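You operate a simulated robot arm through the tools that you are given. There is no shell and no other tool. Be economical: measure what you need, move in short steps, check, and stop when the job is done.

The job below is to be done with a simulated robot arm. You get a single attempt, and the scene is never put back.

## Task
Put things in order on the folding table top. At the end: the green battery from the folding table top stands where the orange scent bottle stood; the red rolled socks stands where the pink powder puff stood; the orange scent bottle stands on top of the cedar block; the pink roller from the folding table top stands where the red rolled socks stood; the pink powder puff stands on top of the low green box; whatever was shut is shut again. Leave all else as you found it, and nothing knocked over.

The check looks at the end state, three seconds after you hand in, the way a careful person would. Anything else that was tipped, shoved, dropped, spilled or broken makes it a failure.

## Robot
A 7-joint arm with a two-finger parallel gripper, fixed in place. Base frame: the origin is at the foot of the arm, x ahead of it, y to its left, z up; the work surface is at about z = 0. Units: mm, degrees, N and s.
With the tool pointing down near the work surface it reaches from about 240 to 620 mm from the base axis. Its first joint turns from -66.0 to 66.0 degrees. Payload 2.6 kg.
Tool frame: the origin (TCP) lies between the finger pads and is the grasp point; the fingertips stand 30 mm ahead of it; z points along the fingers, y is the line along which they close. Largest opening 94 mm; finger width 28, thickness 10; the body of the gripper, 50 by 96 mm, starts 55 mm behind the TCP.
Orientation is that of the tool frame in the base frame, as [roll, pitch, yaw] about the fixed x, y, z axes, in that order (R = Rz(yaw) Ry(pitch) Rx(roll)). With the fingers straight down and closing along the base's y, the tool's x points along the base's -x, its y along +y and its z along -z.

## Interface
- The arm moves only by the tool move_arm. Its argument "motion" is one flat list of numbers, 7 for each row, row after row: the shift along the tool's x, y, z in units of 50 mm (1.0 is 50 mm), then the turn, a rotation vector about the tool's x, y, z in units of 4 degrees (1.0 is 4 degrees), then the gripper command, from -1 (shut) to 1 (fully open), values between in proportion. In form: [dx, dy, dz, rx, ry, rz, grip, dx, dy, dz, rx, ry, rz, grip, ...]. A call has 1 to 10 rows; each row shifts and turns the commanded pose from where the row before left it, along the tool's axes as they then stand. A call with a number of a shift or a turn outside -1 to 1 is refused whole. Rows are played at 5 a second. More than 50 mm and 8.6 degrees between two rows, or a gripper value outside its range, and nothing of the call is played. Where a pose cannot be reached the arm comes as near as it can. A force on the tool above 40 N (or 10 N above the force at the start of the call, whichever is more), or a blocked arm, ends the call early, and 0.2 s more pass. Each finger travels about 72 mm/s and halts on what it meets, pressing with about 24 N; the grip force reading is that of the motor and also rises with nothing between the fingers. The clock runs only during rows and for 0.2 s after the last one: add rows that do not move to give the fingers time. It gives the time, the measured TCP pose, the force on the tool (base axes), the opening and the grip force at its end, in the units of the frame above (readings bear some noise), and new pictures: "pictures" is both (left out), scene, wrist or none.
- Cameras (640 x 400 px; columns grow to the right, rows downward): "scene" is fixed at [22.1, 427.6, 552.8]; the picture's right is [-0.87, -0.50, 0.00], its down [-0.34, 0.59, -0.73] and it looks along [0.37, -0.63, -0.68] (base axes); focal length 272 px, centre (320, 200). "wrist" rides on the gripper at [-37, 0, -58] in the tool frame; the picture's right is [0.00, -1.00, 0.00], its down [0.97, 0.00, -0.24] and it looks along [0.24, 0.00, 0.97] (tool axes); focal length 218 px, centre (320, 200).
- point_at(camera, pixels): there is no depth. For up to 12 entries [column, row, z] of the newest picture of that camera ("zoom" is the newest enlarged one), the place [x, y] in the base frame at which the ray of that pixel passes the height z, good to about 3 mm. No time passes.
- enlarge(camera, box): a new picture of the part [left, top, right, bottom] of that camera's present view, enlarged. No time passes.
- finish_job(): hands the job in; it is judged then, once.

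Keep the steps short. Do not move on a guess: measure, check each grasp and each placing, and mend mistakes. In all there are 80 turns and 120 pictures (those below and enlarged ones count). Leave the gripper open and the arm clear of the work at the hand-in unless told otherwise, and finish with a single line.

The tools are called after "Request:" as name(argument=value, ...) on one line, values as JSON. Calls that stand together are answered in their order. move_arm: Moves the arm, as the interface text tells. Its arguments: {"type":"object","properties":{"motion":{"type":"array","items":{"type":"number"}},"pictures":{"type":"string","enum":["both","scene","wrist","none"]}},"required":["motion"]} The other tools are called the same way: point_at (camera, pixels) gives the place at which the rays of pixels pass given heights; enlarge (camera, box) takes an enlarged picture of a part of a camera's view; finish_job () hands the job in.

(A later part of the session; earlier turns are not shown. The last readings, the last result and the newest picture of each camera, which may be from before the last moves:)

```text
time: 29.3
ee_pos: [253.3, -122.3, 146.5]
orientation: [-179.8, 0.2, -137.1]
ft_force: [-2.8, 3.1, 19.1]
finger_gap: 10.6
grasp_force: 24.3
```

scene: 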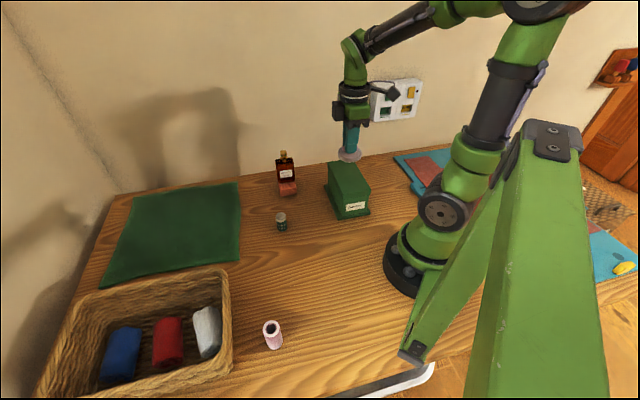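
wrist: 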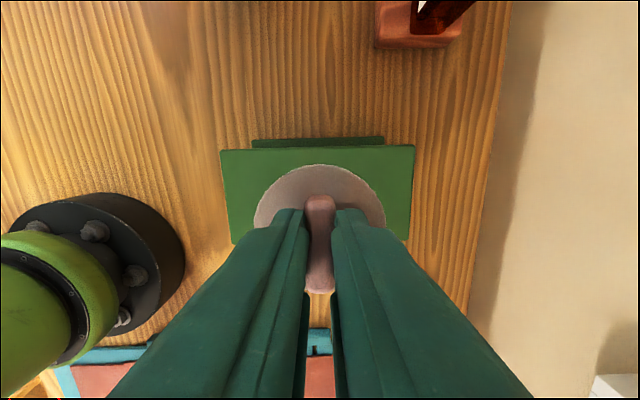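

Firm contact. Ease 1 mm, open, and rise; also locating the red socks.

Request:
move_arm(motion=[0, 0, -0.03, 0, 0, 0, -1, 0, 0, 0, 0, 0, 0, -0.6, 0, 0, 0, 0, 0, 0, -0.3, 0, 0, 0, 0, 0, 0, -0.3, 0, 0, -0.3, 0, 0, 0, -0.3, 0, 0, -1, 0, 0, 0, -0.3, 0, 0, -1, 0, 0, 0, -0.3, 0, 0, 0, 0, 0, 0, -0.3])

Request:
point_at(camera="scene", pixels=[[167, 342, 30], [120, 355, 30], [207, 330, 30], [182, 362, 20], [155, 372, 20], [155, 323, 30], [179, 318, 30], [226, 275, 90], [118, 298, 90], [42, 398, 90], [232, 370, 90]])

Request:
enlarge(camera="scene", box=[40, 250, 280, 400])

```text
time: 31.1
ee_pos: [252.4, -122.6, 260.9]
orientation: [-179.9, 0.2, -137.1]
ft_force: [0.6, -0.1, -0.3]
finger_gap: 33.0
grasp_force: 0.0
```

scene: 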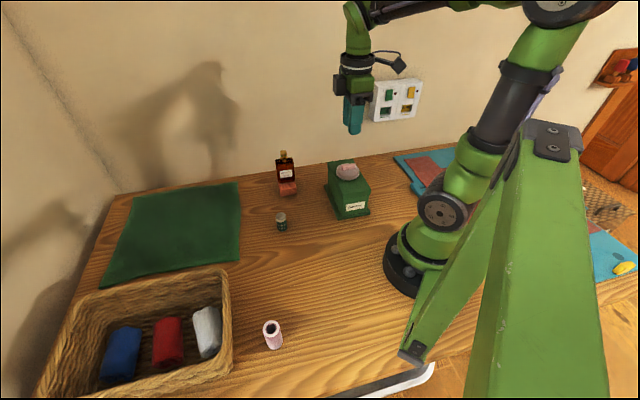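
wrist: 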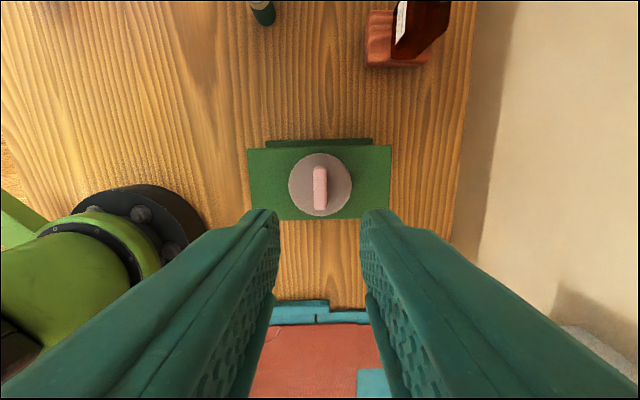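

```text
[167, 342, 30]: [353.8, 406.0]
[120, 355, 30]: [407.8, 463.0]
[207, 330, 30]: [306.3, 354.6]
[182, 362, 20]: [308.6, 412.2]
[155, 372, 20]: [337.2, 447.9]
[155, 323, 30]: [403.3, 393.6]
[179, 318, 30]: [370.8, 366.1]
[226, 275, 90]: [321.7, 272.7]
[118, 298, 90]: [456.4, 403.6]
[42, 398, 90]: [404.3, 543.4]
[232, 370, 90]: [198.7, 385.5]
```

```text
2.67 times, centred on (160, 325) of scene
```

zoom: 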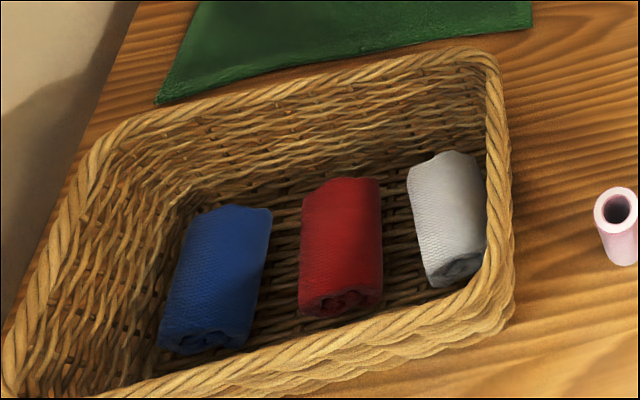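

Puff sits centred on the box top. Now I'll travel to above the basket, with no pictures, and then turn toward the socks' axis.

Request:
move_arm(motion=[-0.752, 0.571, -0.053, 0, 0, 0, 1, -0.752, 0.571, -0.053, 0, 0, 0, 1, -0.752, 0.571, -0.053, 0, 0, 0, 1, -0.752, 0.571, -0.053, 0, 0, 0, 1, -0.752, 0.571, -0.053, 0, 0, 0, 1, -0.752, 0.571, -0.053, 0, 0, 0, 1, -0.752, 0.571, -0.053, 0, 0, 0, 1, -0.752, 0.571, -0.053, 0, 0, 0, 1, -0.752, 0.571, -0.053, 0, 0, 0, 1, -0.752, 0.571, -0.053, 0, 0, 0, 1], pictures="none")

Request:
move_arm(motion=[0, 0, 0, 0, 0, 1, 1, 0, 0, 0, 0, 0, 1, 1, 0, 0, 0, 0, 0, 1, 1, 0, 0, 0, 0, 0, 1, 1, 0, 0, 0, 0, 0, 1, 1, 0, 0, 0, 0, 0, 1, 1, 0, 0, 0, 0, 0, 1, 1, 0, 0, 0, 0, 0, 1, 1, 0, 0, 0, 0, 0, 1, 1, 0, 0, 0, 0, 0, 1, 1], pictures="wrist")

```text
time: 33.3
ee_pos: [333.0, 342.9, 289.7]
orientation: [-179.9, 0.0, -137.2]
ft_force: [-0.1, -0.2, 0.3]
finger_gap: 93.9
grasp_force: 0.0
```

```text
time: 35.5
ee_pos: [335.2, 343.8, 286.6]
orientation: [-179.9, 0.0, -177.2]
ft_force: [0.3, 0.5, 0.0]
finger_gap: 94.2
grasp_force: 0.1
```

wrist: 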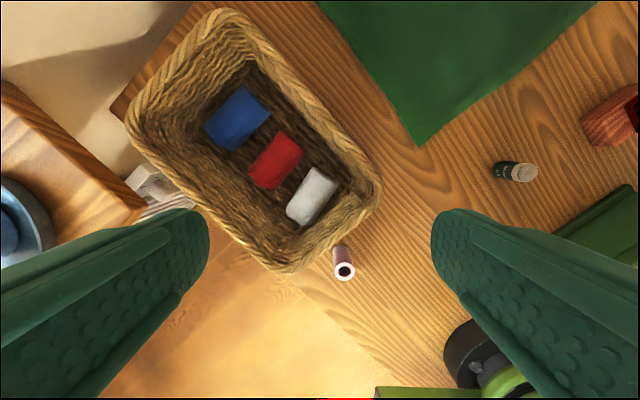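

Good top view of the basket. I'll enlarge and measure the red socks at about (276,160).

Request:
enlarge(camera="wrist", box=[180, 60, 380, 260])

```text
2.00 times, centred on (280, 160) of wrist
```

zoom: 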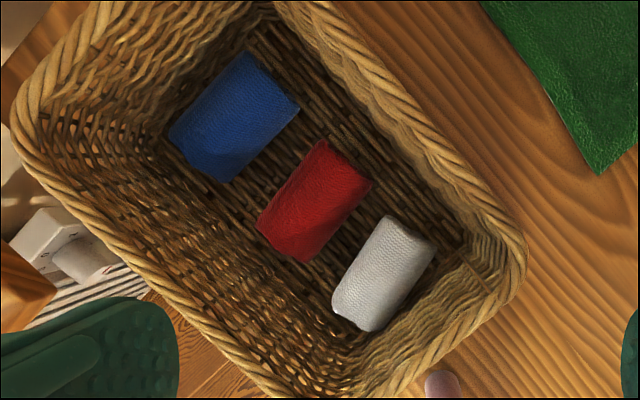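

Request:
point_at(camera="wrist", pixels=[[280, 129, 30], [306.5, 151.5, 30], [272.5, 191.5, 30], [248.5, 171, 30], [276, 160, 50], [276, 160, 30], [209, 164, 0], [344, 271, 50], [340, 245, 0], [326, 228, 90], [293, 217, 20]])

Request:
point_at(camera="scene", pixels=[[152.9, 325.2, 30], [181.8, 318, 30], [182.9, 356.7, 30], [153.2, 361, 30], [167.5, 341, 40], [167.5, 341, 50]])

```text
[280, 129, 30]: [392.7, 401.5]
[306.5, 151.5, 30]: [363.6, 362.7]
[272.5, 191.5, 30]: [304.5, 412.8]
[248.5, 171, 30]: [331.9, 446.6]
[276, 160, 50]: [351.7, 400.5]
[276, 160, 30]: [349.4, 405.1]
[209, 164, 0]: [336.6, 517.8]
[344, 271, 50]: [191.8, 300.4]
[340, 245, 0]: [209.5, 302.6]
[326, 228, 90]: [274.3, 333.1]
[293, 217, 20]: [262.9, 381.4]
```

```text
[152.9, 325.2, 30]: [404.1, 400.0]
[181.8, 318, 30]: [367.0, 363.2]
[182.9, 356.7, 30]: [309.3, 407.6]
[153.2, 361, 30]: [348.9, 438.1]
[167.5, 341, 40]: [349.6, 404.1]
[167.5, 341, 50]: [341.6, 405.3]
```

Red socks: centre about (349,405), axis at about 141°, width about 46. I'll turn the remaining ~42°.

Request:
move_arm(motion=[0, 0, 0, 0, 0, 1, 1, 0, 0, 0, 0, 0, 1, 1, 0, 0, 0, 0, 0, 1, 1, 0, 0, 0, 0, 0, 1, 1, 0, 0, 0, 0, 0, 1, 1, 0, 0, 0, 0, 0, 1, 1, 0, 0, 0, 0, 0, 1, 1, 0, 0, 0, 0, 0, 1, 1, 0, 0, 0, 0, 0, 1, 1, 0, 0, 0, 0, 0, 1, 1], pictures="none")

Request:
move_arm(motion=[0.29, 0.56, 0, 0, 0, 0.4, 0.34, 0.29, 0.56, 0, 0, 0, 0, 0.34, 0, 0, 0.8, 0, 0, 0, 0.34, 0, 0, 0.4, 0, 0, 0, 0.34, 0, 0, 0, 0, 0, 0, 0.34, 0, 0, 0, 0, 0, 0, 0.34])

Request:
enlarge(camera="wrist", box=[220, 80, 420, 280])

```text
time: 37.7
ee_pos: [333.8, 342.7, 287.3]
orientation: [179.9, 0.1, 142.8]
ft_force: [1.2, -0.5, -0.7]
finger_gap: 93.6
grasp_force: 0.0
```

```text
time: 39.1
ee_pos: [345.8, 405.0, 227.3]
orientation: [179.9, 0.1, 141.3]
ft_force: [-0.7, 0.1, -0.3]
finger_gap: 63.2
grasp_force: 0.0
```

scene: 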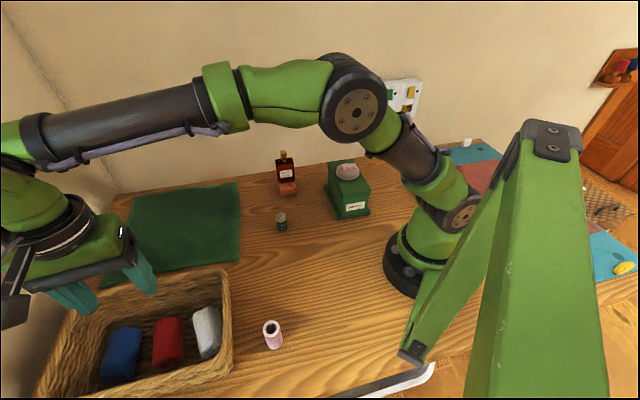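
wrist: 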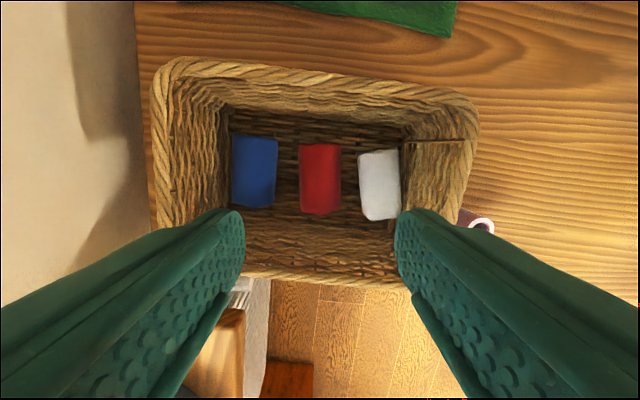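

```text
2.00 times, centred on (320, 180) of wrist
```

zoom: 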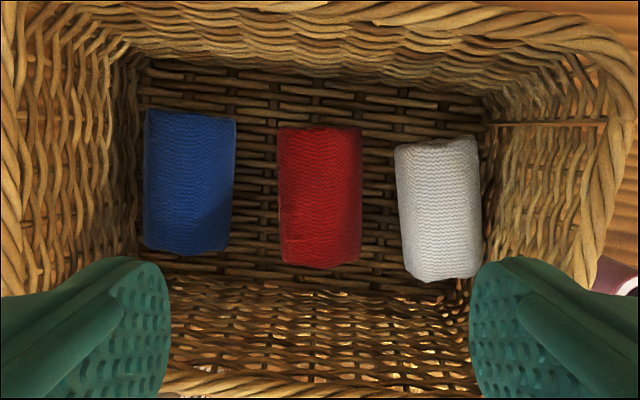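

Request:
point_at(camera="wrist", pixels=[[320, 179, 35], [299, 179, 25], [341, 179, 25], [277, 179, 25], [359, 185, 25], [320, 145, 25], [320, 213, 25], [320, 283, 90], [320, 80, 90]])

```text
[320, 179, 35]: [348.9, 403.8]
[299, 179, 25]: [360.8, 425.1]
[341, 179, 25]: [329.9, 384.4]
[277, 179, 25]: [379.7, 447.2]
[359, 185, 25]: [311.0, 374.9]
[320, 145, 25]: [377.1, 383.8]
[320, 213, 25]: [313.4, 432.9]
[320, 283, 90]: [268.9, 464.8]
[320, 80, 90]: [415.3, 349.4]
```

Centred over the red socks; I'll shift 2 mm toward the blue side (white is nearer), then descend to z≈85 and check.

Request:
move_arm(motion=[0, 0.04, 0.9, 0, 0, 0, 0.32, 0, 0, 0.9, 0, 0, 0, 0.32, 0, 0, 0.9, 0, 0, 0, 0.32, 0, 0, 0.1, 0, 0, 0, 0.32, 0, 0, 0, 0, 0, 0, 0.32, 0, 0, 0, 0, 0, 0, 0.32])

```text
time: 40.5
ee_pos: [349.1, 407.3, 85.5]
orientation: [-180.0, 0.1, 141.3]
ft_force: [0.0, -0.4, 0.2]
finger_gap: 62.1
grasp_force: 0.1
```

scene: 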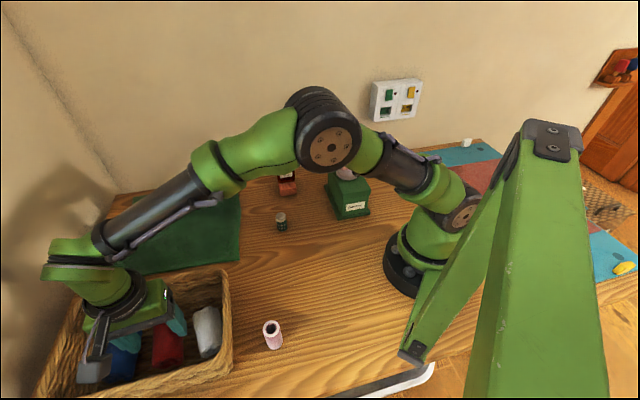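
wrist: 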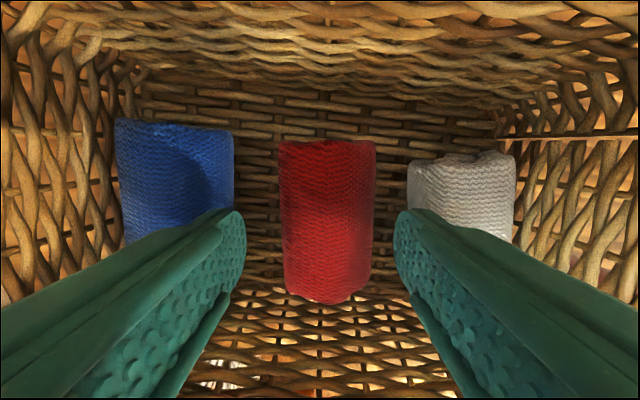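

Fingers straddle the red socks but sit ~3 mm too far to blue. I'll shift back 2.5 mm and lower to z≈44 in small steps.

Request:
move_arm(motion=[0, -0.05, 0, 0, 0, 0, 0.32, 0, 0, 0.2, 0, 0, 0, 0.32, 0, 0, 0.2, 0, 0, 0, 0.32, 0, 0, 0.2, 0, 0, 0, 0.32, 0, 0, 0.15, 0, 0, 0, 0.32, 0, 0, 0.1, 0, 0, 0, 0.32, 0, 0, 0, 0, 0, 0, 0.32])

```text
time: 42.1
ee_pos: [346.6, 404.3, 45.3]
orientation: [179.8, 0.0, 141.3]
ft_force: [0.1, 0.3, 1.1]
finger_gap: 61.7
grasp_force: 0.1
```

scene: 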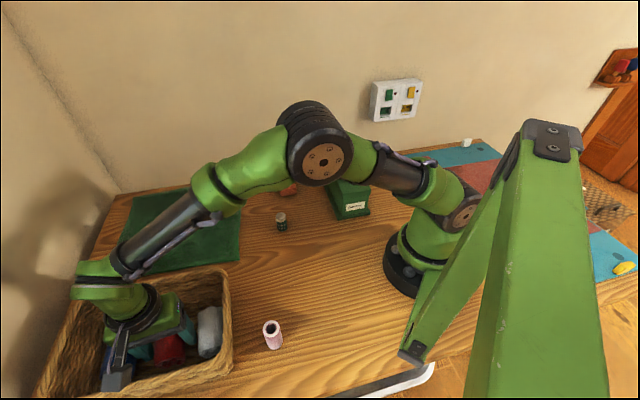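
wrist: 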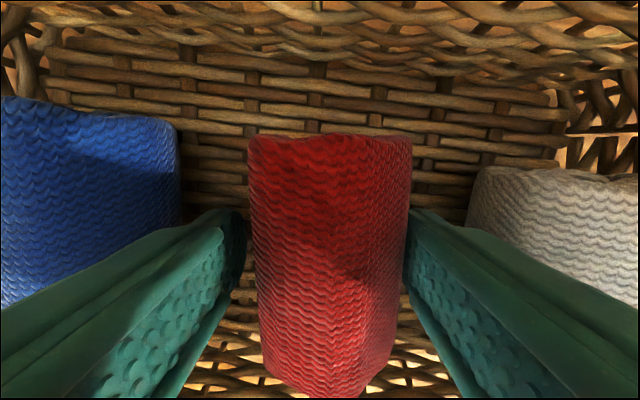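

Both fingers clear of blue and white. Closing on the red socks.

Request:
move_arm(motion=[0, 0, 0.04, 0, 0, 0, 0.1, 0, 0, 0, 0, 0, 0, -0.4, 0, 0, 0, 0, 0, 0, -1, 0, 0, 0, 0, 0, 0, -1, 0, 0, 0, 0, 0, 0, -1], pictures="wrist")

```text
time: 43.3
ee_pos: [346.4, 407.1, 44.3]
orientation: [179.7, 0.2, 141.3]
ft_force: [-1.1, -2.4, 20.6]
finger_gap: 57.3
grasp_force: 23.9
```

wrist: 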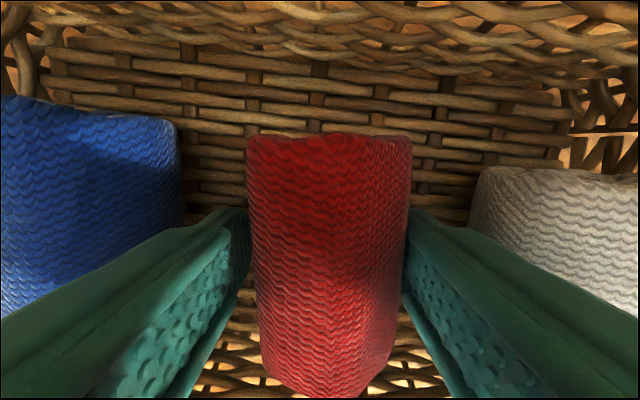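

Gap 57 mm with 20 N upward force: the tips may be touching the basket floor. I'll raise 4 mm while closing and see if the gap changes.

Request:
move_arm(motion=[0, 0, -0.04, 0, 0, 0, -1, 0, 0, -0.04, 0, 0, 0, -1, 0, 0, 0, 0, 0, 0, -1, 0, 0, 0, 0, 0, 0, -1], pictures="wrist")

```text
time: 44.3
ee_pos: [346.7, 403.4, 46.7]
orientation: [180.0, 0.1, 141.3]
ft_force: [-0.2, 0.7, -1.4]
finger_gap: 57.4
grasp_force: 23.8
```

wrist: 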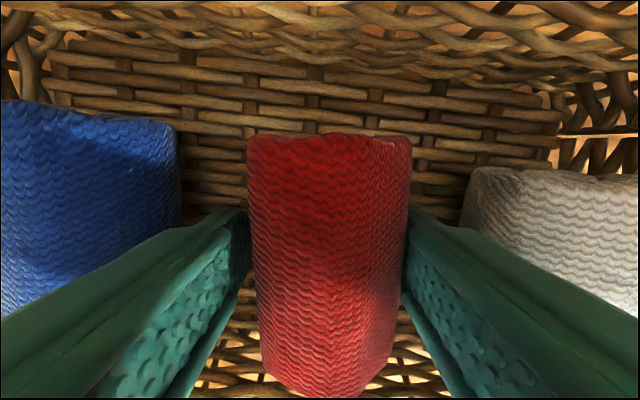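

The socks moved with the gripper (gap unchanged, weight felt). I'll lift 160 mm clear of the basket.

Request:
move_arm(motion=[0, 0, -0.3, 0, 0, 0, -1, 0, 0, -0.6, 0, 0, 0, -1, 0, 0, -0.9, 0, 0, 0, -1, 0, 0, -0.9, 0, 0, 0, -1, 0, 0, -0.6, 0, 0, 0, -1, 0, 0, 0, 0, 0, 0, -1])

```text
time: 45.7
ee_pos: [346.4, 404.9, 213.6]
orientation: [179.8, 0.1, 141.3]
ft_force: [-0.6, -0.1, -0.3]
finger_gap: 56.9
grasp_force: 23.8
```

scene: 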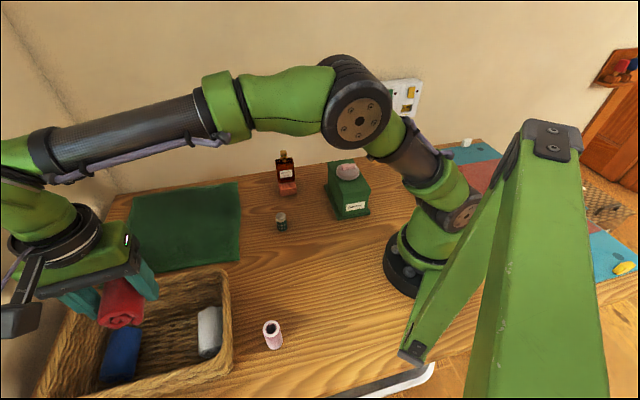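
wrist: 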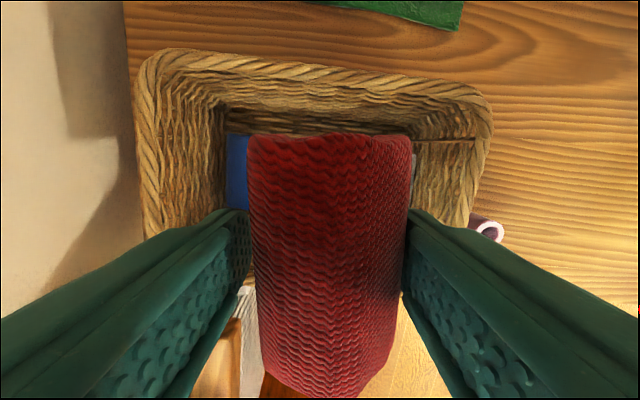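

Lifted cleanly; blue and white remain. Now travel to over the puff's old spot (251.5,131).

Request:
move_arm(motion=[-0.32, -0.907, 0, 0, 0, 0, -1, -0.32, -0.907, 0, 0, 0, 0, -1, -0.32, -0.907, 0, 0, 0, 0, -1, -0.32, -0.907, 0, 0, 0, 0, -1, -0.32, -0.907, 0, 0, 0, 0, -1, -0.32, -0.907, 0, 0, 0, 0, -1, 0, 0, 0, 0, 0, 0, -1, 0, 0, 0, 0, 0, 0, -1])

```text
time: 47.5
ee_pos: [249.8, 132.3, 211.2]
orientation: [180.0, 0.1, 141.3]
ft_force: [0.4, 0.4, -1.3]
finger_gap: 57.4
grasp_force: 23.9
```

scene: 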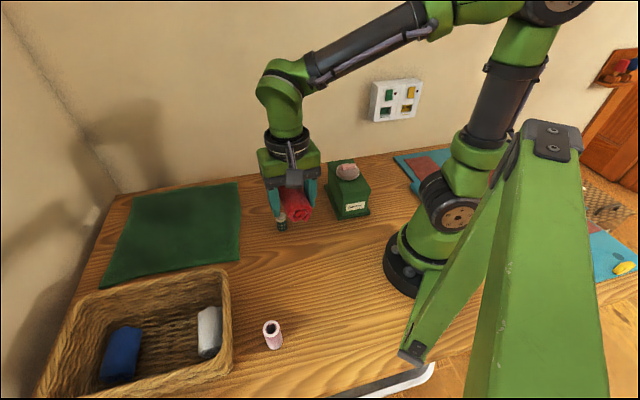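
wrist: 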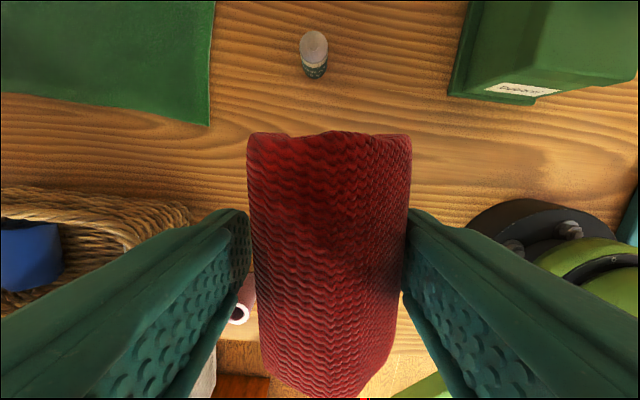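

Clear below. Descend to ~55, then step down to contact.

Request:
move_arm(motion=[0, 0, 0.9, 0, 0, 0, -1, 0, 0, 0.9, 0, 0, 0, -1, 0, 0, 0.9, 0, 0, 0, -1, 0, 0, 0.4, 0, 0, 0, -1, 0, 0, 0, 0, 0, 0, -1], pictures="none")

Request:
enlarge(camera="scene", box=[250, 200, 350, 300])

Request:
move_arm(motion=[0, 0, 0.06, 0, 0, 0, -1, 0, 0, 0.06, 0, 0, 0, -1, 0, 0, 0, 0, 0, 0, -1], pictures="none")

Request:
move_arm(motion=[0, 0, 0.04, 0, 0, 0, -1, 0, 0, 0.04, 0, 0, 0, -1, 0, 0, 0, 0, 0, 0, -1], pictures="none")

Request:
enlarge(camera="scene", box=[250, 200, 350, 300])

```text
time: 48.7
ee_pos: [250.5, 132.5, 56.8]
orientation: [179.8, 0.0, 141.2]
ft_force: [-0.1, 0.0, -0.3]
finger_gap: 56.9
grasp_force: 24.7
```

```text
4.00 times, centred on (300, 250) of scene
```

zoom: 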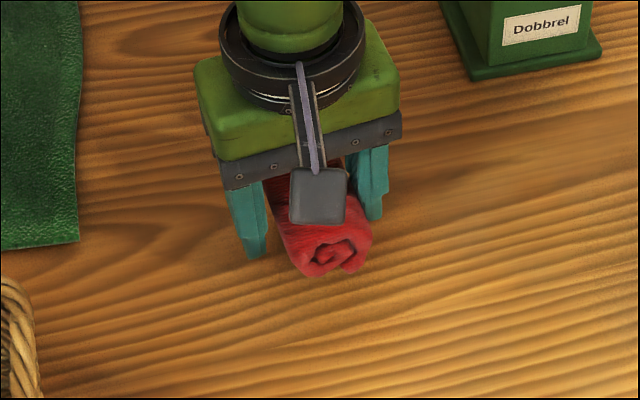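

```text
time: 49.5
ee_pos: [252.0, 133.1, 50.8]
orientation: [179.9, 0.1, 141.3]
ft_force: [0.0, 0.3, 0.0]
finger_gap: 57.0
grasp_force: 24.4
```

```text
time: 50.3
ee_pos: [250.9, 132.6, 46.1]
orientation: [180.0, 0.0, 141.3]
ft_force: [0.9, 0.2, -1.2]
finger_gap: 57.1
grasp_force: 24.2
```

```text
4.00 times, centred on (300, 250) of scene
```

zoom: 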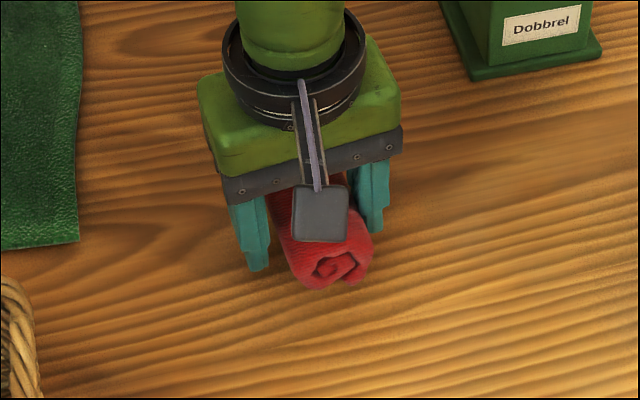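

No contact yet. Continue stepping down.

Request:
move_arm(motion=[0, 0, 0.04, 0, 0, 0, -1, 0, 0, 0.04, 0, 0, 0, -1, 0, 0, 0, 0, 0, 0, -1], pictures="none")

Request:
move_arm(motion=[0, 0, 0.03, 0, 0, 0, -1, 0, 0, 0.03, 0, 0, 0, -1, 0, 0, 0, 0, 0, 0, -1], pictures="none")

Request:
enlarge(camera="scene", box=[250, 200, 350, 300])

```text
time: 51.1
ee_pos: [251.0, 131.5, 42.8]
orientation: [-180.0, 0.1, 141.3]
ft_force: [1.0, -0.1, -0.5]
finger_gap: 57.2
grasp_force: 23.9
```

```text
time: 51.9
ee_pos: [250.6, 131.4, 39.4]
orientation: [179.9, 0.0, 141.3]
ft_force: [0.2, -0.8, -0.7]
finger_gap: 56.8
grasp_force: 24.2
```

```text
4.00 times, centred on (300, 250) of scene
```

zoom: 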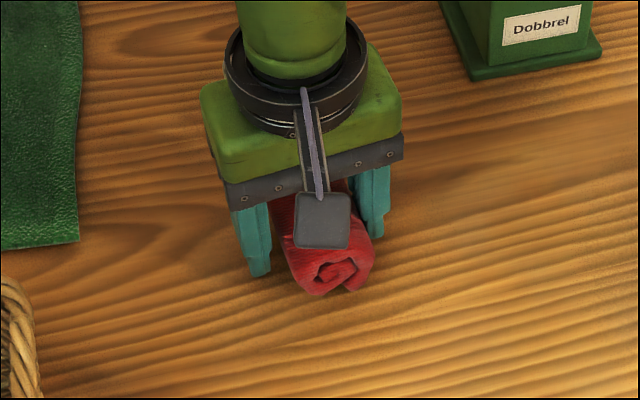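

Request:
move_arm(motion=[0, 0, 0.03, 0, 0, 0, -1, 0, 0, 0.02, 0, 0, 0, -1, 0, 0, 0, 0, 0, 0, -1], pictures="none")

Request:
move_arm(motion=[0, 0, 0.02, 0, 0, 0, -1, 0, 0, 0.02, 0, 0, 0, -1, 0, 0, 0, 0, 0, 0, -1], pictures="none")

```text
time: 52.7
ee_pos: [251.9, 132.0, 36.9]
orientation: [180.0, 0.1, 141.4]
ft_force: [0.6, 0.0, -0.8]
finger_gap: 57.0
grasp_force: 24.0
```

```text
time: 53.5
ee_pos: [252.5, 131.7, 36.4]
orientation: [179.8, 0.1, 141.3]
ft_force: [-9.4, -0.8, 36.8]
finger_gap: 56.9
grasp_force: 24.1
```

Contact at z≈36 (so the basket floor is ≈8 mm high). Ease up 2 mm, open, check.

Request:
move_arm(motion=[0, 0, -0.04, 0, 0, 0, -1, 0, 0, 0, 0, 0, 0, 0.3, 0, 0, 0, 0, 0, 0, 0.6, 0, 0, 0, 0, 0, 0, 0.6, 0, 0, -0.4, 0, 0, 0, 0.6, 0, 0, -0.9, 0, 0, 0, 0.6, 0, 0, -0.9, 0, 0, 0, 0.6, 0, 0, -0.9, 0, 0, 0, 0.6, 0, 0, 0, 0, 0, 0, 0.6])

Request:
enlarge(camera="scene", box=[230, 260, 310, 360])

```text
time: 55.5
ee_pos: [250.4, 133.4, 193.6]
orientation: [180.0, 0.1, 141.3]
ft_force: [0.1, 0.0, 2.2]
finger_gap: 75.2
grasp_force: 0.1
```

scene: 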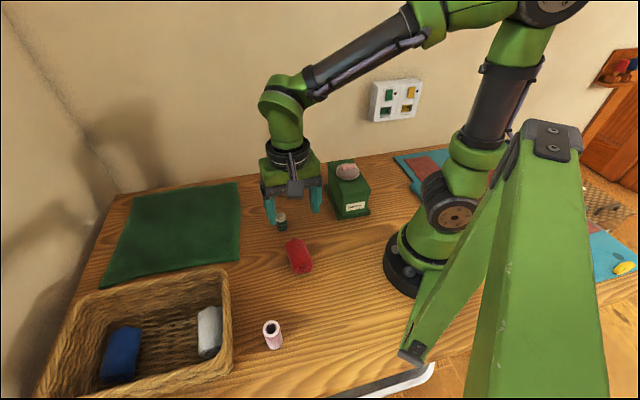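
wrist: 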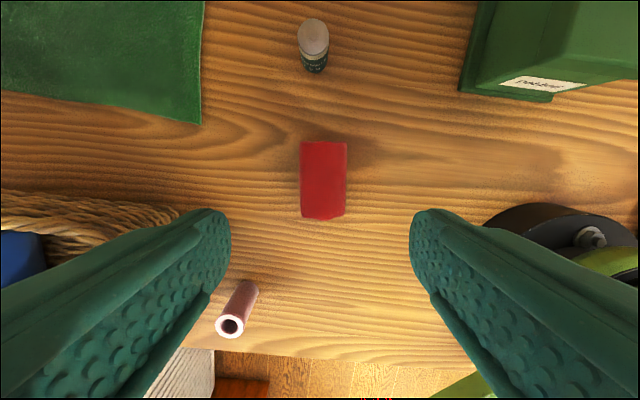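

```text
4.00 times, centred on (270, 310) of scene
```

zoom: 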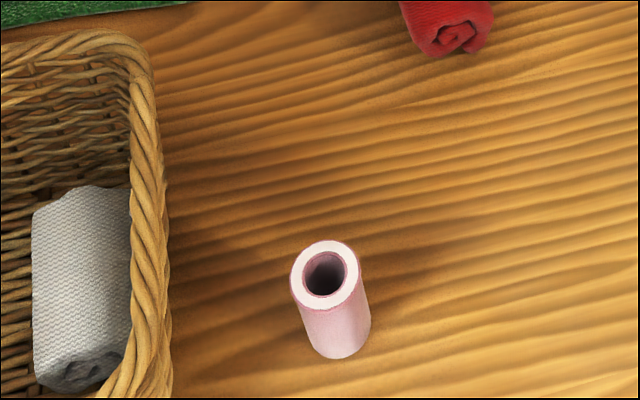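

Socks are on the puff's old spot. Now measure the roller from both cameras.

Request:
point_at(camera="wrist", pixels=[[231.5, 326, 50], [231.5, 326, 70], [246, 290, 0]])

Request:
point_at(camera="scene", pixels=[[271.25, 329, 50], [271.25, 329, 70], [274.7, 344.5, 0], [262.5, 330, 60], [280, 328, 60]])

```text
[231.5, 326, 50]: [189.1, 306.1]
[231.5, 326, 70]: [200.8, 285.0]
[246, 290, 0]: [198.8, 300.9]
```

```text
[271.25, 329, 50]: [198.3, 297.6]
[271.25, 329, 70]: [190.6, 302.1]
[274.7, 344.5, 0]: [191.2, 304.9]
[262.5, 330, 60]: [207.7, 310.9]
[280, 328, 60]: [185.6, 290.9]
```

Roller is about 57 tall, Ø30, at (195,299.5). Move above it keeping the yaw.

Request:
move_arm(motion=[0.733, 0.475, 0, 0, 0, 0, 0.3, 0.733, 0.475, 0, 0, 0, 0, 0.3, 0.733, 0.475, 0, 0, 0, 0, 0.3, 0.733, 0.475, 0, 0, 0, 0, 0.3, 0, 0, 0, 0, 0, 0, 0.3, 0, 0, 0, 0, 0, 0, 0.3])

Request:
enlarge(camera="wrist", box=[240, 100, 400, 300])

```text
time: 56.9
ee_pos: [193.2, 297.5, 192.6]
orientation: [179.9, 0.1, 141.3]
ft_force: [0.5, 0.5, 0.6]
finger_gap: 61.1
grasp_force: 0.1
```

scene: 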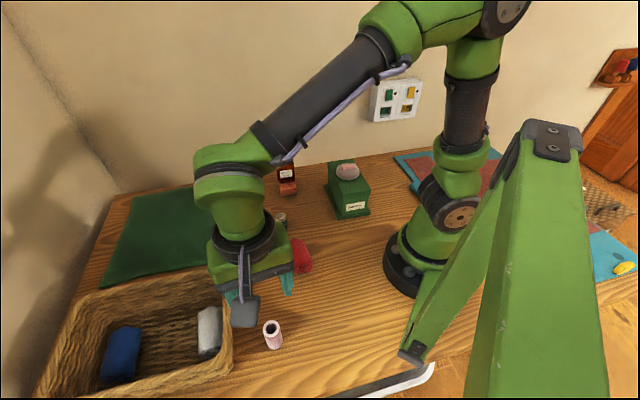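
wrist: 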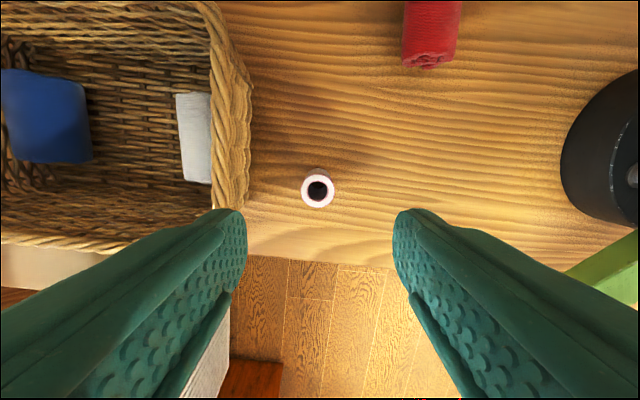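

```text
2.00 times, centred on (320, 200) of wrist
```

zoom: 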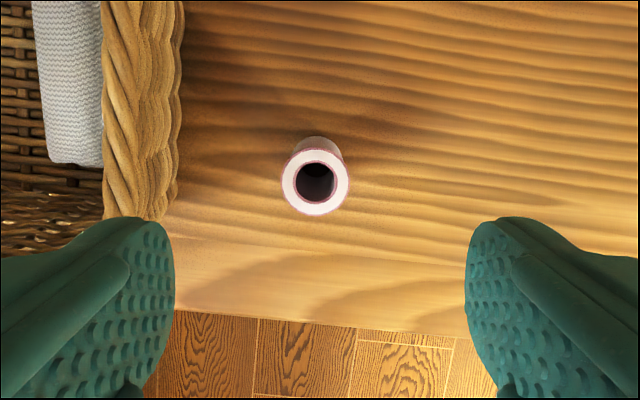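

Request:
point_at(camera="wrist", pixels=[[318, 190.5, 57], [319, 178, 0], [249, 130, 90], [249, 130, 0]])

```text
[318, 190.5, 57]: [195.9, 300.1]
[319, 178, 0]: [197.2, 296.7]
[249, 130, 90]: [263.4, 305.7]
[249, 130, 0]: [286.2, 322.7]
```

The basket rim is about 49 mm beside the roller; I'll estimate the rim height to be sure the gripper body clears it.

Request:
point_at(camera="scene", pixels=[[231, 305, 60], [231, 305, 90], [231, 305, 120], [228, 282, 60], [228, 282, 90], [228, 282, 120]])

Request:
point_at(camera="wrist", pixels=[[250, 90, 60], [250, 90, 90], [250, 90, 120], [248, 170, 60], [248, 170, 90], [248, 170, 120]])

```text
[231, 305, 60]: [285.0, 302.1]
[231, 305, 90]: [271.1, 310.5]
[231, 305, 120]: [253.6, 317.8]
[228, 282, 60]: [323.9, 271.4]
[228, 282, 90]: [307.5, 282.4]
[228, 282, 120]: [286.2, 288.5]
```

```text
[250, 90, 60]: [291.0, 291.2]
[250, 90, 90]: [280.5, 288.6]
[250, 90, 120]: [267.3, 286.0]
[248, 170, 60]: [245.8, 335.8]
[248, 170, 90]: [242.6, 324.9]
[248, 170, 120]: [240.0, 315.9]
```

The rim comes out at about 60 high and 57 mm from the roller, so there's plenty of clearance. Correct by 3 mm, set opening 52 mm, descend to z≈42.

Request:
move_arm(motion=[-0.024, 0.058, 0, 0, 0, 0, 0.1, 0, 0, 0.9, 0, 0, 0, 0.1, 0, 0, 0.9, 0, 0, 0, 0.1, 0, 0, 0.7, 0, 0, 0, 0.1, 0, 0, 0.5, 0, 0, 0, 0.1, 0, 0, 0, 0, 0, 0, 0.1], pictures="wrist")

```text
time: 58.3
ee_pos: [199.2, 301.2, 41.8]
orientation: [180.0, 0.1, 141.3]
ft_force: [0.2, -0.8, -0.7]
finger_gap: 51.7
grasp_force: 0.0
```

wrist: 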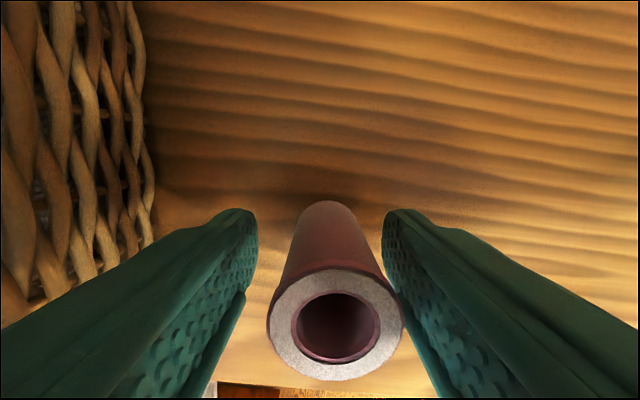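

Roller sits between the fingers, ~4 mm toward tool +x. Adjust and close.

Request:
move_arm(motion=[0.07, -0.05, 0, 0, 0, 0, 0.1, 0, 0, 0, 0, 0, 0, -0.3, 0, 0, 0, 0, 0, 0, -1, 0, 0, 0, 0, 0, 0, -1, 0, 0, 0, 0, 0, 0, -1], pictures="wrist")

```text
time: 59.5
ee_pos: [194.9, 300.5, 41.5]
orientation: [179.9, 0.2, 141.3]
ft_force: [-0.3, -0.3, -0.3]
finger_gap: 30.9
grasp_force: 24.1
```

wrist: 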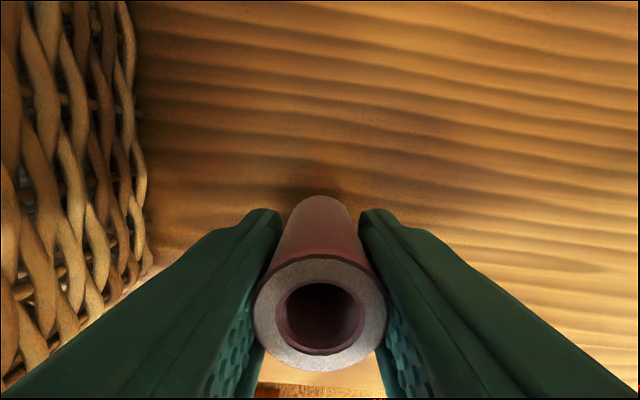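

Gripped (30.9 mm). Lift 160 mm and move over the old socks spot (346.5,405.5).

Request:
move_arm(motion=[0, 0, -0.4, 0, 0, 0, -1, 0, 0, -0.9, 0, 0, 0, -1, 0, 0, -1, 0, 0, 0, -1, 0, 0, -0.9, 0, 0, 0, -1, -0.263, 0.883, 0, 0, 0, 0, -1, -0.263, 0.883, 0, 0, 0, 0, -1, -0.263, 0.883, 0, 0, 0, 0, -1, -0.263, 0.883, 0, 0, 0, 0, -1, 0, 0, 0, 0, 0, 0, -1, 0, 0, 0, 0, 0, 0, -1])

```text
time: 61.7
ee_pos: [345.9, 404.3, 204.7]
orientation: [-180.0, 0.1, 141.3]
ft_force: [0.0, -0.2, 0.2]
finger_gap: 30.7
grasp_force: 24.0
```

scene: 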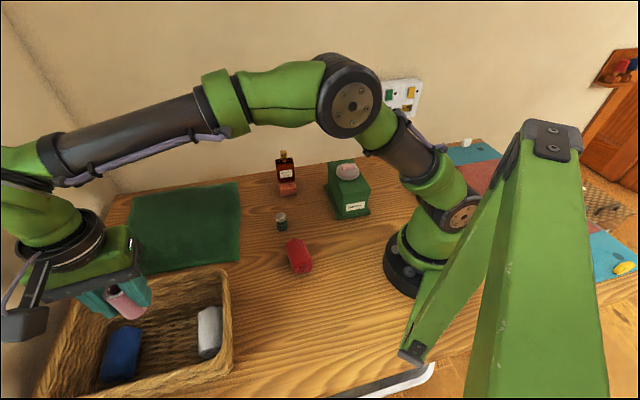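
wrist: 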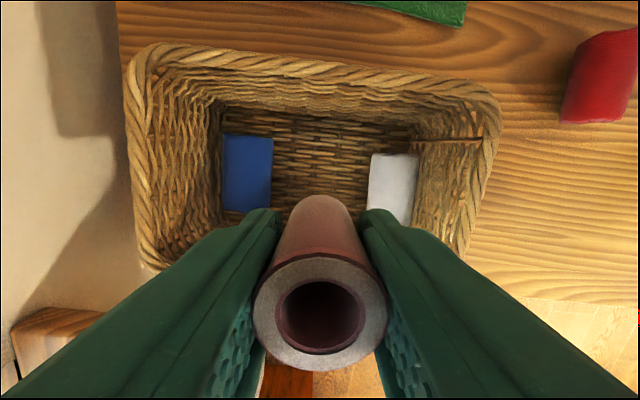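

Aligned over the gap. Descend to ~57 and look before the last steps.

Request:
move_arm(motion=[0, 0, 0.9, 0, 0, 0, -1, 0, 0, 0.9, 0, 0, 0, -1, 0, 0, 0.7, 0, 0, 0, -1, 0, 0, 0.4, 0, 0, 0, -1, 0, 0, 0, 0, 0, 0, -1])

```text
time: 62.9
ee_pos: [345.3, 406.2, 57.4]
orientation: [179.8, 0.1, 141.3]
ft_force: [-0.3, -1.1, -0.8]
finger_gap: 30.1
grasp_force: 23.9
```

scene: 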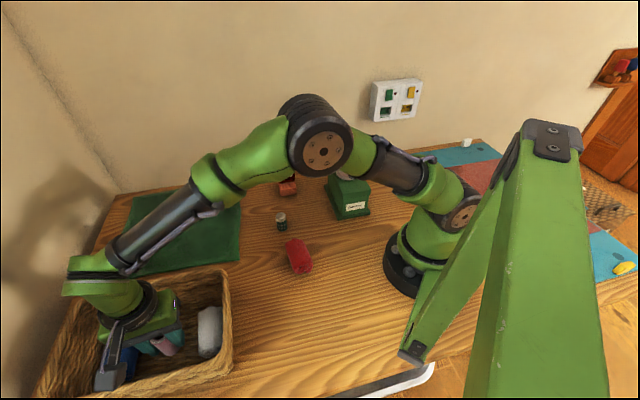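
wrist: 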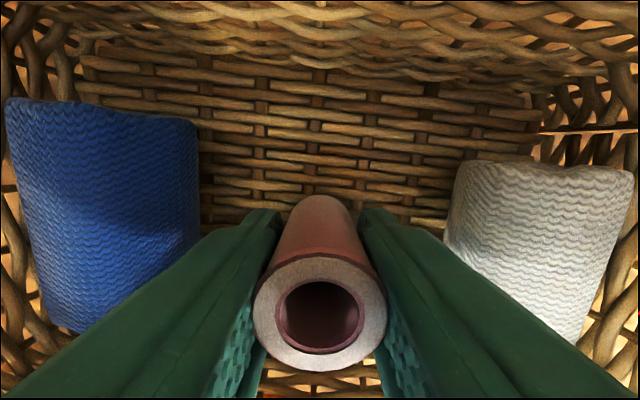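

Clear on both sides. Step down until contact.

Request:
move_arm(motion=[0, 0, 0.05, 0, 0, 0, -1, 0, 0, 0.05, 0, 0, 0, -1, 0, 0, 0, 0, 0, 0, -1], pictures="none")

Request:
move_arm(motion=[0, 0, 0.03, 0, 0, 0, -1, 0, 0, 0.02, 0, 0, 0, -1, 0, 0, 0, 0, 0, 0, -1], pictures="none")

```text
time: 63.7
ee_pos: [346.7, 405.2, 53.2]
orientation: [-179.9, 0.0, 141.3]
ft_force: [0.7, 0.8, -0.3]
finger_gap: 30.0
grasp_force: 24.0
```

```text
time: 64.5
ee_pos: [347.0, 406.2, 50.0]
orientation: [180.0, 0.2, 141.3]
ft_force: [0.3, 0.5, -0.4]
finger_gap: 29.8
grasp_force: 24.1
```

Request:
move_arm(motion=[0, 0, 0.02, 0, 0, 0, -1, 0, 0, 0.02, 0, 0, 0, -1, 0, 0, 0, 0, 0, 0, -1], pictures="none")

Request:
move_arm(motion=[0, 0, 0.02, 0, 0, 0, -1, 0, 0, 0.02, 0, 0, 0, -1, 0, 0, 0, 0, 0, 0, -1], pictures="wrist")

```text
time: 65.3
ee_pos: [345.9, 404.4, 48.8]
orientation: [179.9, 0.0, 141.2]
ft_force: [-2.2, -2.6, 11.4]
finger_gap: 29.9
grasp_force: 23.5
```

```text
time: 66.0
ee_pos: [346.6, 403.5, 50.6]
orientation: [179.8, -0.1, 141.1]
ft_force: [-1.7, -1.3, 3.7]
finger_gap: 30.0
grasp_force: 24.0
stopped in row 3: the force on the tool passed its limit (the readings are from after the stop); the commanded pose is now the measured one
```

wrist: 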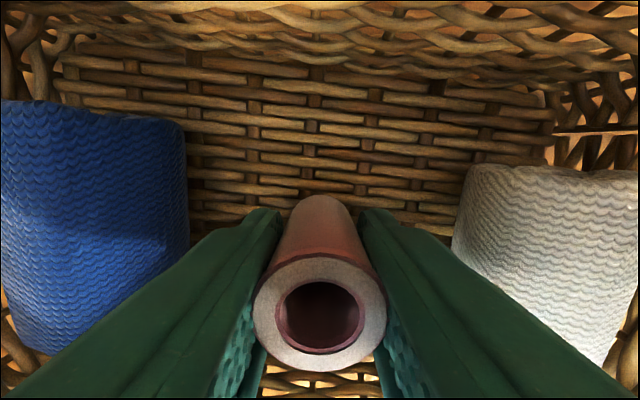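

Resting on the basket floor. Open to 50 mm gently and check it stands.

Request:
move_arm(motion=[0, 0, 0, 0, 0, 0, -0.3, 0, 0, 0, 0, 0, 0, -0.1, 0, 0, 0, 0, 0, 0, 0.1, 0, 0, 0, 0, 0, 0, 0.1], pictures="wrist")

```text
time: 67.0
ee_pos: [345.5, 404.9, 48.9]
orientation: [179.9, 0.0, 141.2]
ft_force: [-0.7, 0.3, -0.5]
finger_gap: 51.8
grasp_force: 0.1
```

wrist: 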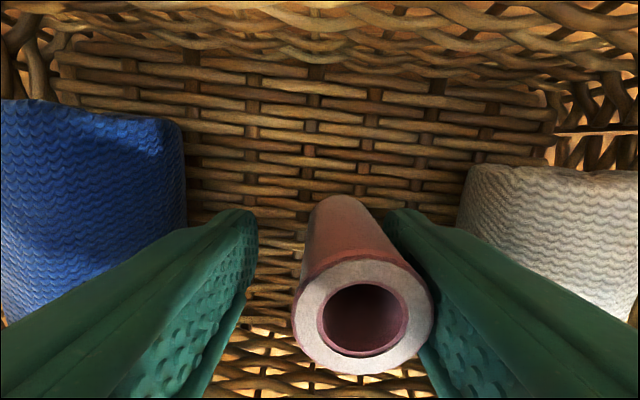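

Roller stands but near the right finger. I'll shift the gripper 3 mm right (away) and rise slowly.

Request:
move_arm(motion=[0, -0.06, 0, 0, 0, 0, 0.1, 0, 0, -0.2, 0, 0, 0, 0.1, 0, 0, -0.3, 0, 0, 0, 0.1, 0, 0, -0.5, 0, 0, 0, 0.1, 0, 0, -0.9, 0, 0, 0, 0.1, 0, 0, -0.9, 0, 0, 0, 0.1, 0, 0, -0.4, 0, 0, 0, 0.1, 0, 0, 0, 0, 0, 0, 0.1])

Request:
enlarge(camera="scene", box=[60, 260, 260, 400])

```text
time: 68.8
ee_pos: [343.0, 402.6, 210.7]
orientation: [179.9, 0.1, 141.2]
ft_force: [0.1, -0.5, 0.2]
finger_gap: 51.9
grasp_force: 0.1
```

scene: 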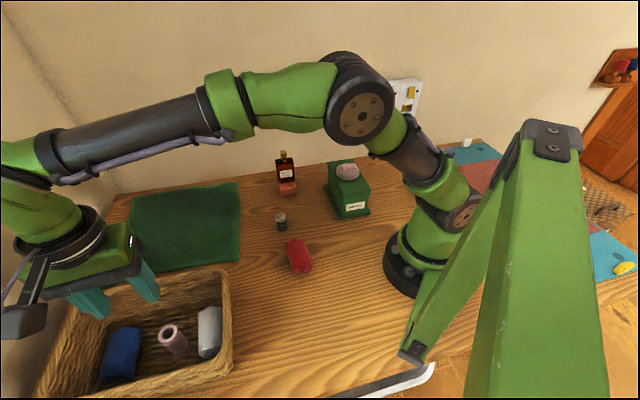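
wrist: 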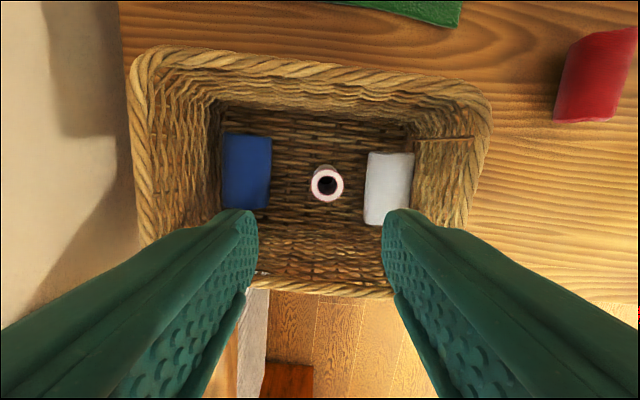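

```text
2.86 times, centred on (160, 330) of scene
```

zoom: 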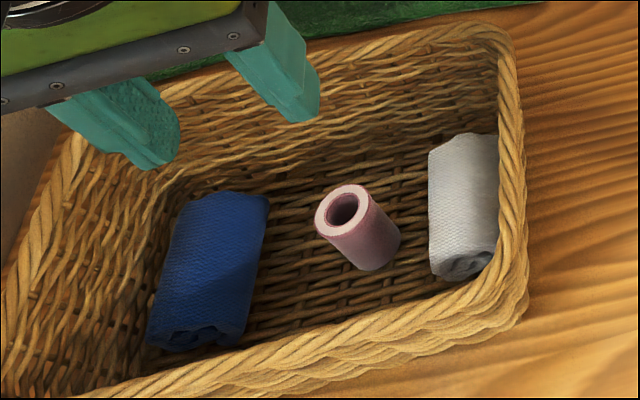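

Roller stands in the basket between blue and white. Check its position and uprightness.

Request:
point_at(camera="wrist", pixels=[[327.5, 185, 65], [325, 172, 8]])

Request:
enlarge(camera="wrist", box=[290, 140, 370, 230])

Request:
point_at(camera="scene", pixels=[[168, 333.5, 65], [178, 350, 8]])

```text
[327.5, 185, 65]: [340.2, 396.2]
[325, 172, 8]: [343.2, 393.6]
```

```text
4.44 times, centred on (330, 185) of wrist
```

zoom: 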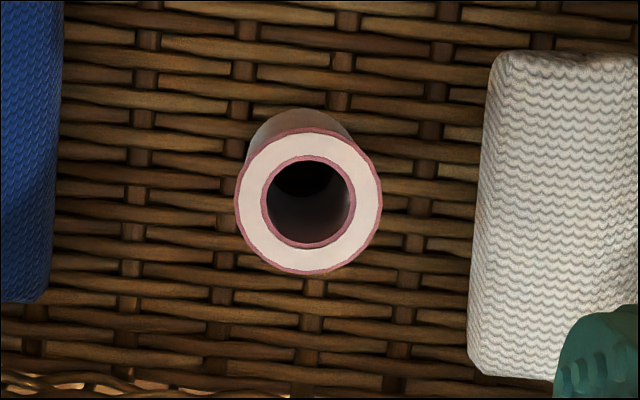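

```text
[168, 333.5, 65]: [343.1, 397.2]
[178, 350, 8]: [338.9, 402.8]
```

Roller is upright about (342,397), within the old socks' footprint. Now to the battery at about (350,60).

Request:
move_arm(motion=[-0.629, -0.75, 0, 0, 0, 0, 0.1, -0.629, -0.75, 0, 0, 0, 0, 0.1, -0.629, -0.75, 0, 0, 0, 0, 0.1, -0.629, -0.75, 0, 0, 0, 0, 0.1, -0.629, -0.75, 0, 0, 0, 0, 0.1, -0.629, -0.75, 0, 0, 0, 0, 0.1, -0.629, -0.75, 0, 0, 0, 0, 0.1, 0, 0, 0, 0, 0, 0, 0.1, 0, 0, 0, 0, 0, 0, 0.1])

Request:
enlarge(camera="wrist", box=[270, 130, 370, 230])

Request:
enlarge(camera="scene", box=[60, 260, 260, 400])

```text
time: 70.8
ee_pos: [347.7, 59.7, 208.3]
orientation: [179.8, -0.1, 141.3]
ft_force: [-0.5, 0.4, 0.5]
finger_gap: 51.7
grasp_force: 0.1
```

scene: 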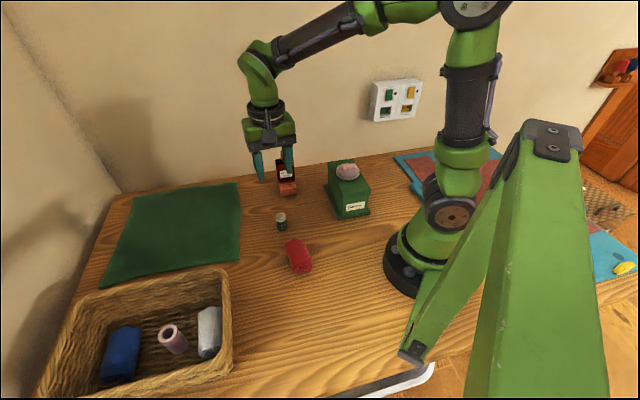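
wrist: 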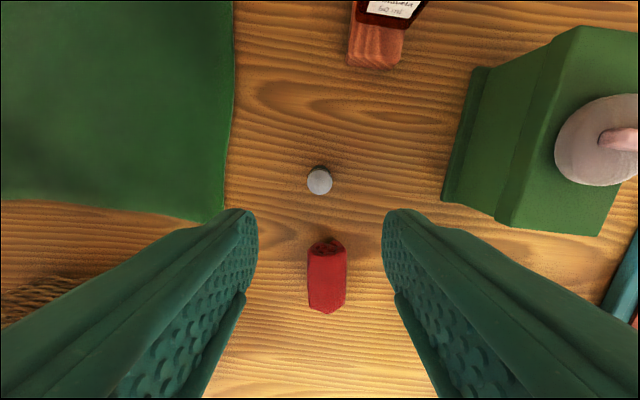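

```text
4.00 times, centred on (320, 180) of wrist
```

zoom: 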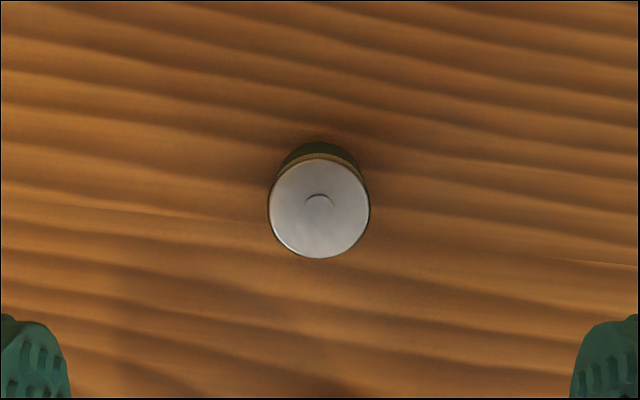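

```text
2.86 times, centred on (160, 330) of scene
```

zoom: 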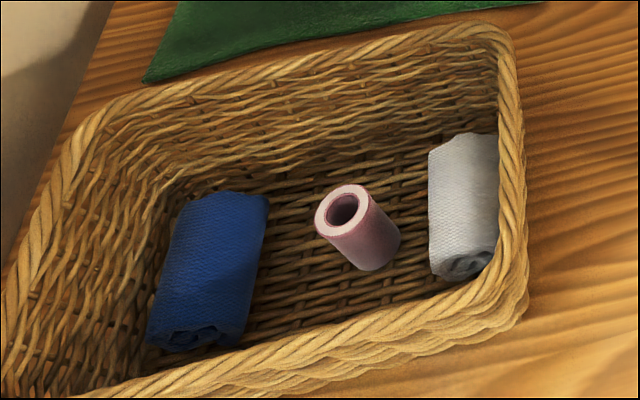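

Request:
point_at(camera="wrist", pixels=[[319.7, 181.5, 50], [319.7, 174, 0]])

```text
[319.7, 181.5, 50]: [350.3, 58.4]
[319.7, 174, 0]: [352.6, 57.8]
```

Battery at (351,58). Correct 3.5 mm and descend to z≈40.

Request:
move_arm(motion=[-0.07, 0.018, 0, 0, 0, 0, 0.1, 0, 0, 0.9, 0, 0, 0, 0.1, 0, 0, 0.9, 0, 0, 0, 0.1, 0, 0, 0.9, 0, 0, 0, 0.1, 0, 0, 0.66, 0, 0, 0, 0.1, 0, 0, 0, 0, 0, 0, 0.1, 0, 0, 0, 0, 0, 0, 0.1], pictures="wrist")

```text
time: 72.4
ee_pos: [352.9, 58.7, 40.1]
orientation: [179.7, 0.0, 141.2]
ft_force: [-0.2, 1.2, 0.0]
finger_gap: 51.8
grasp_force: 0.2
```

wrist: 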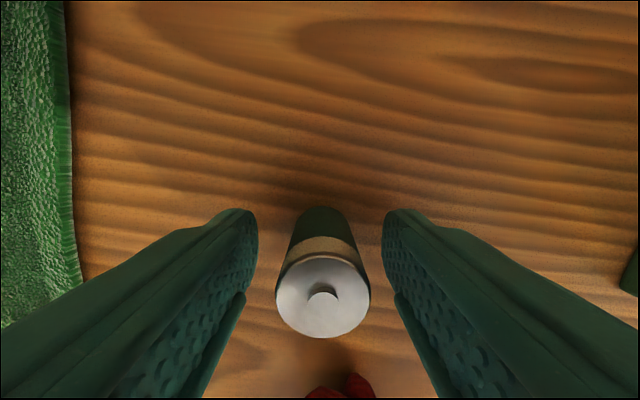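

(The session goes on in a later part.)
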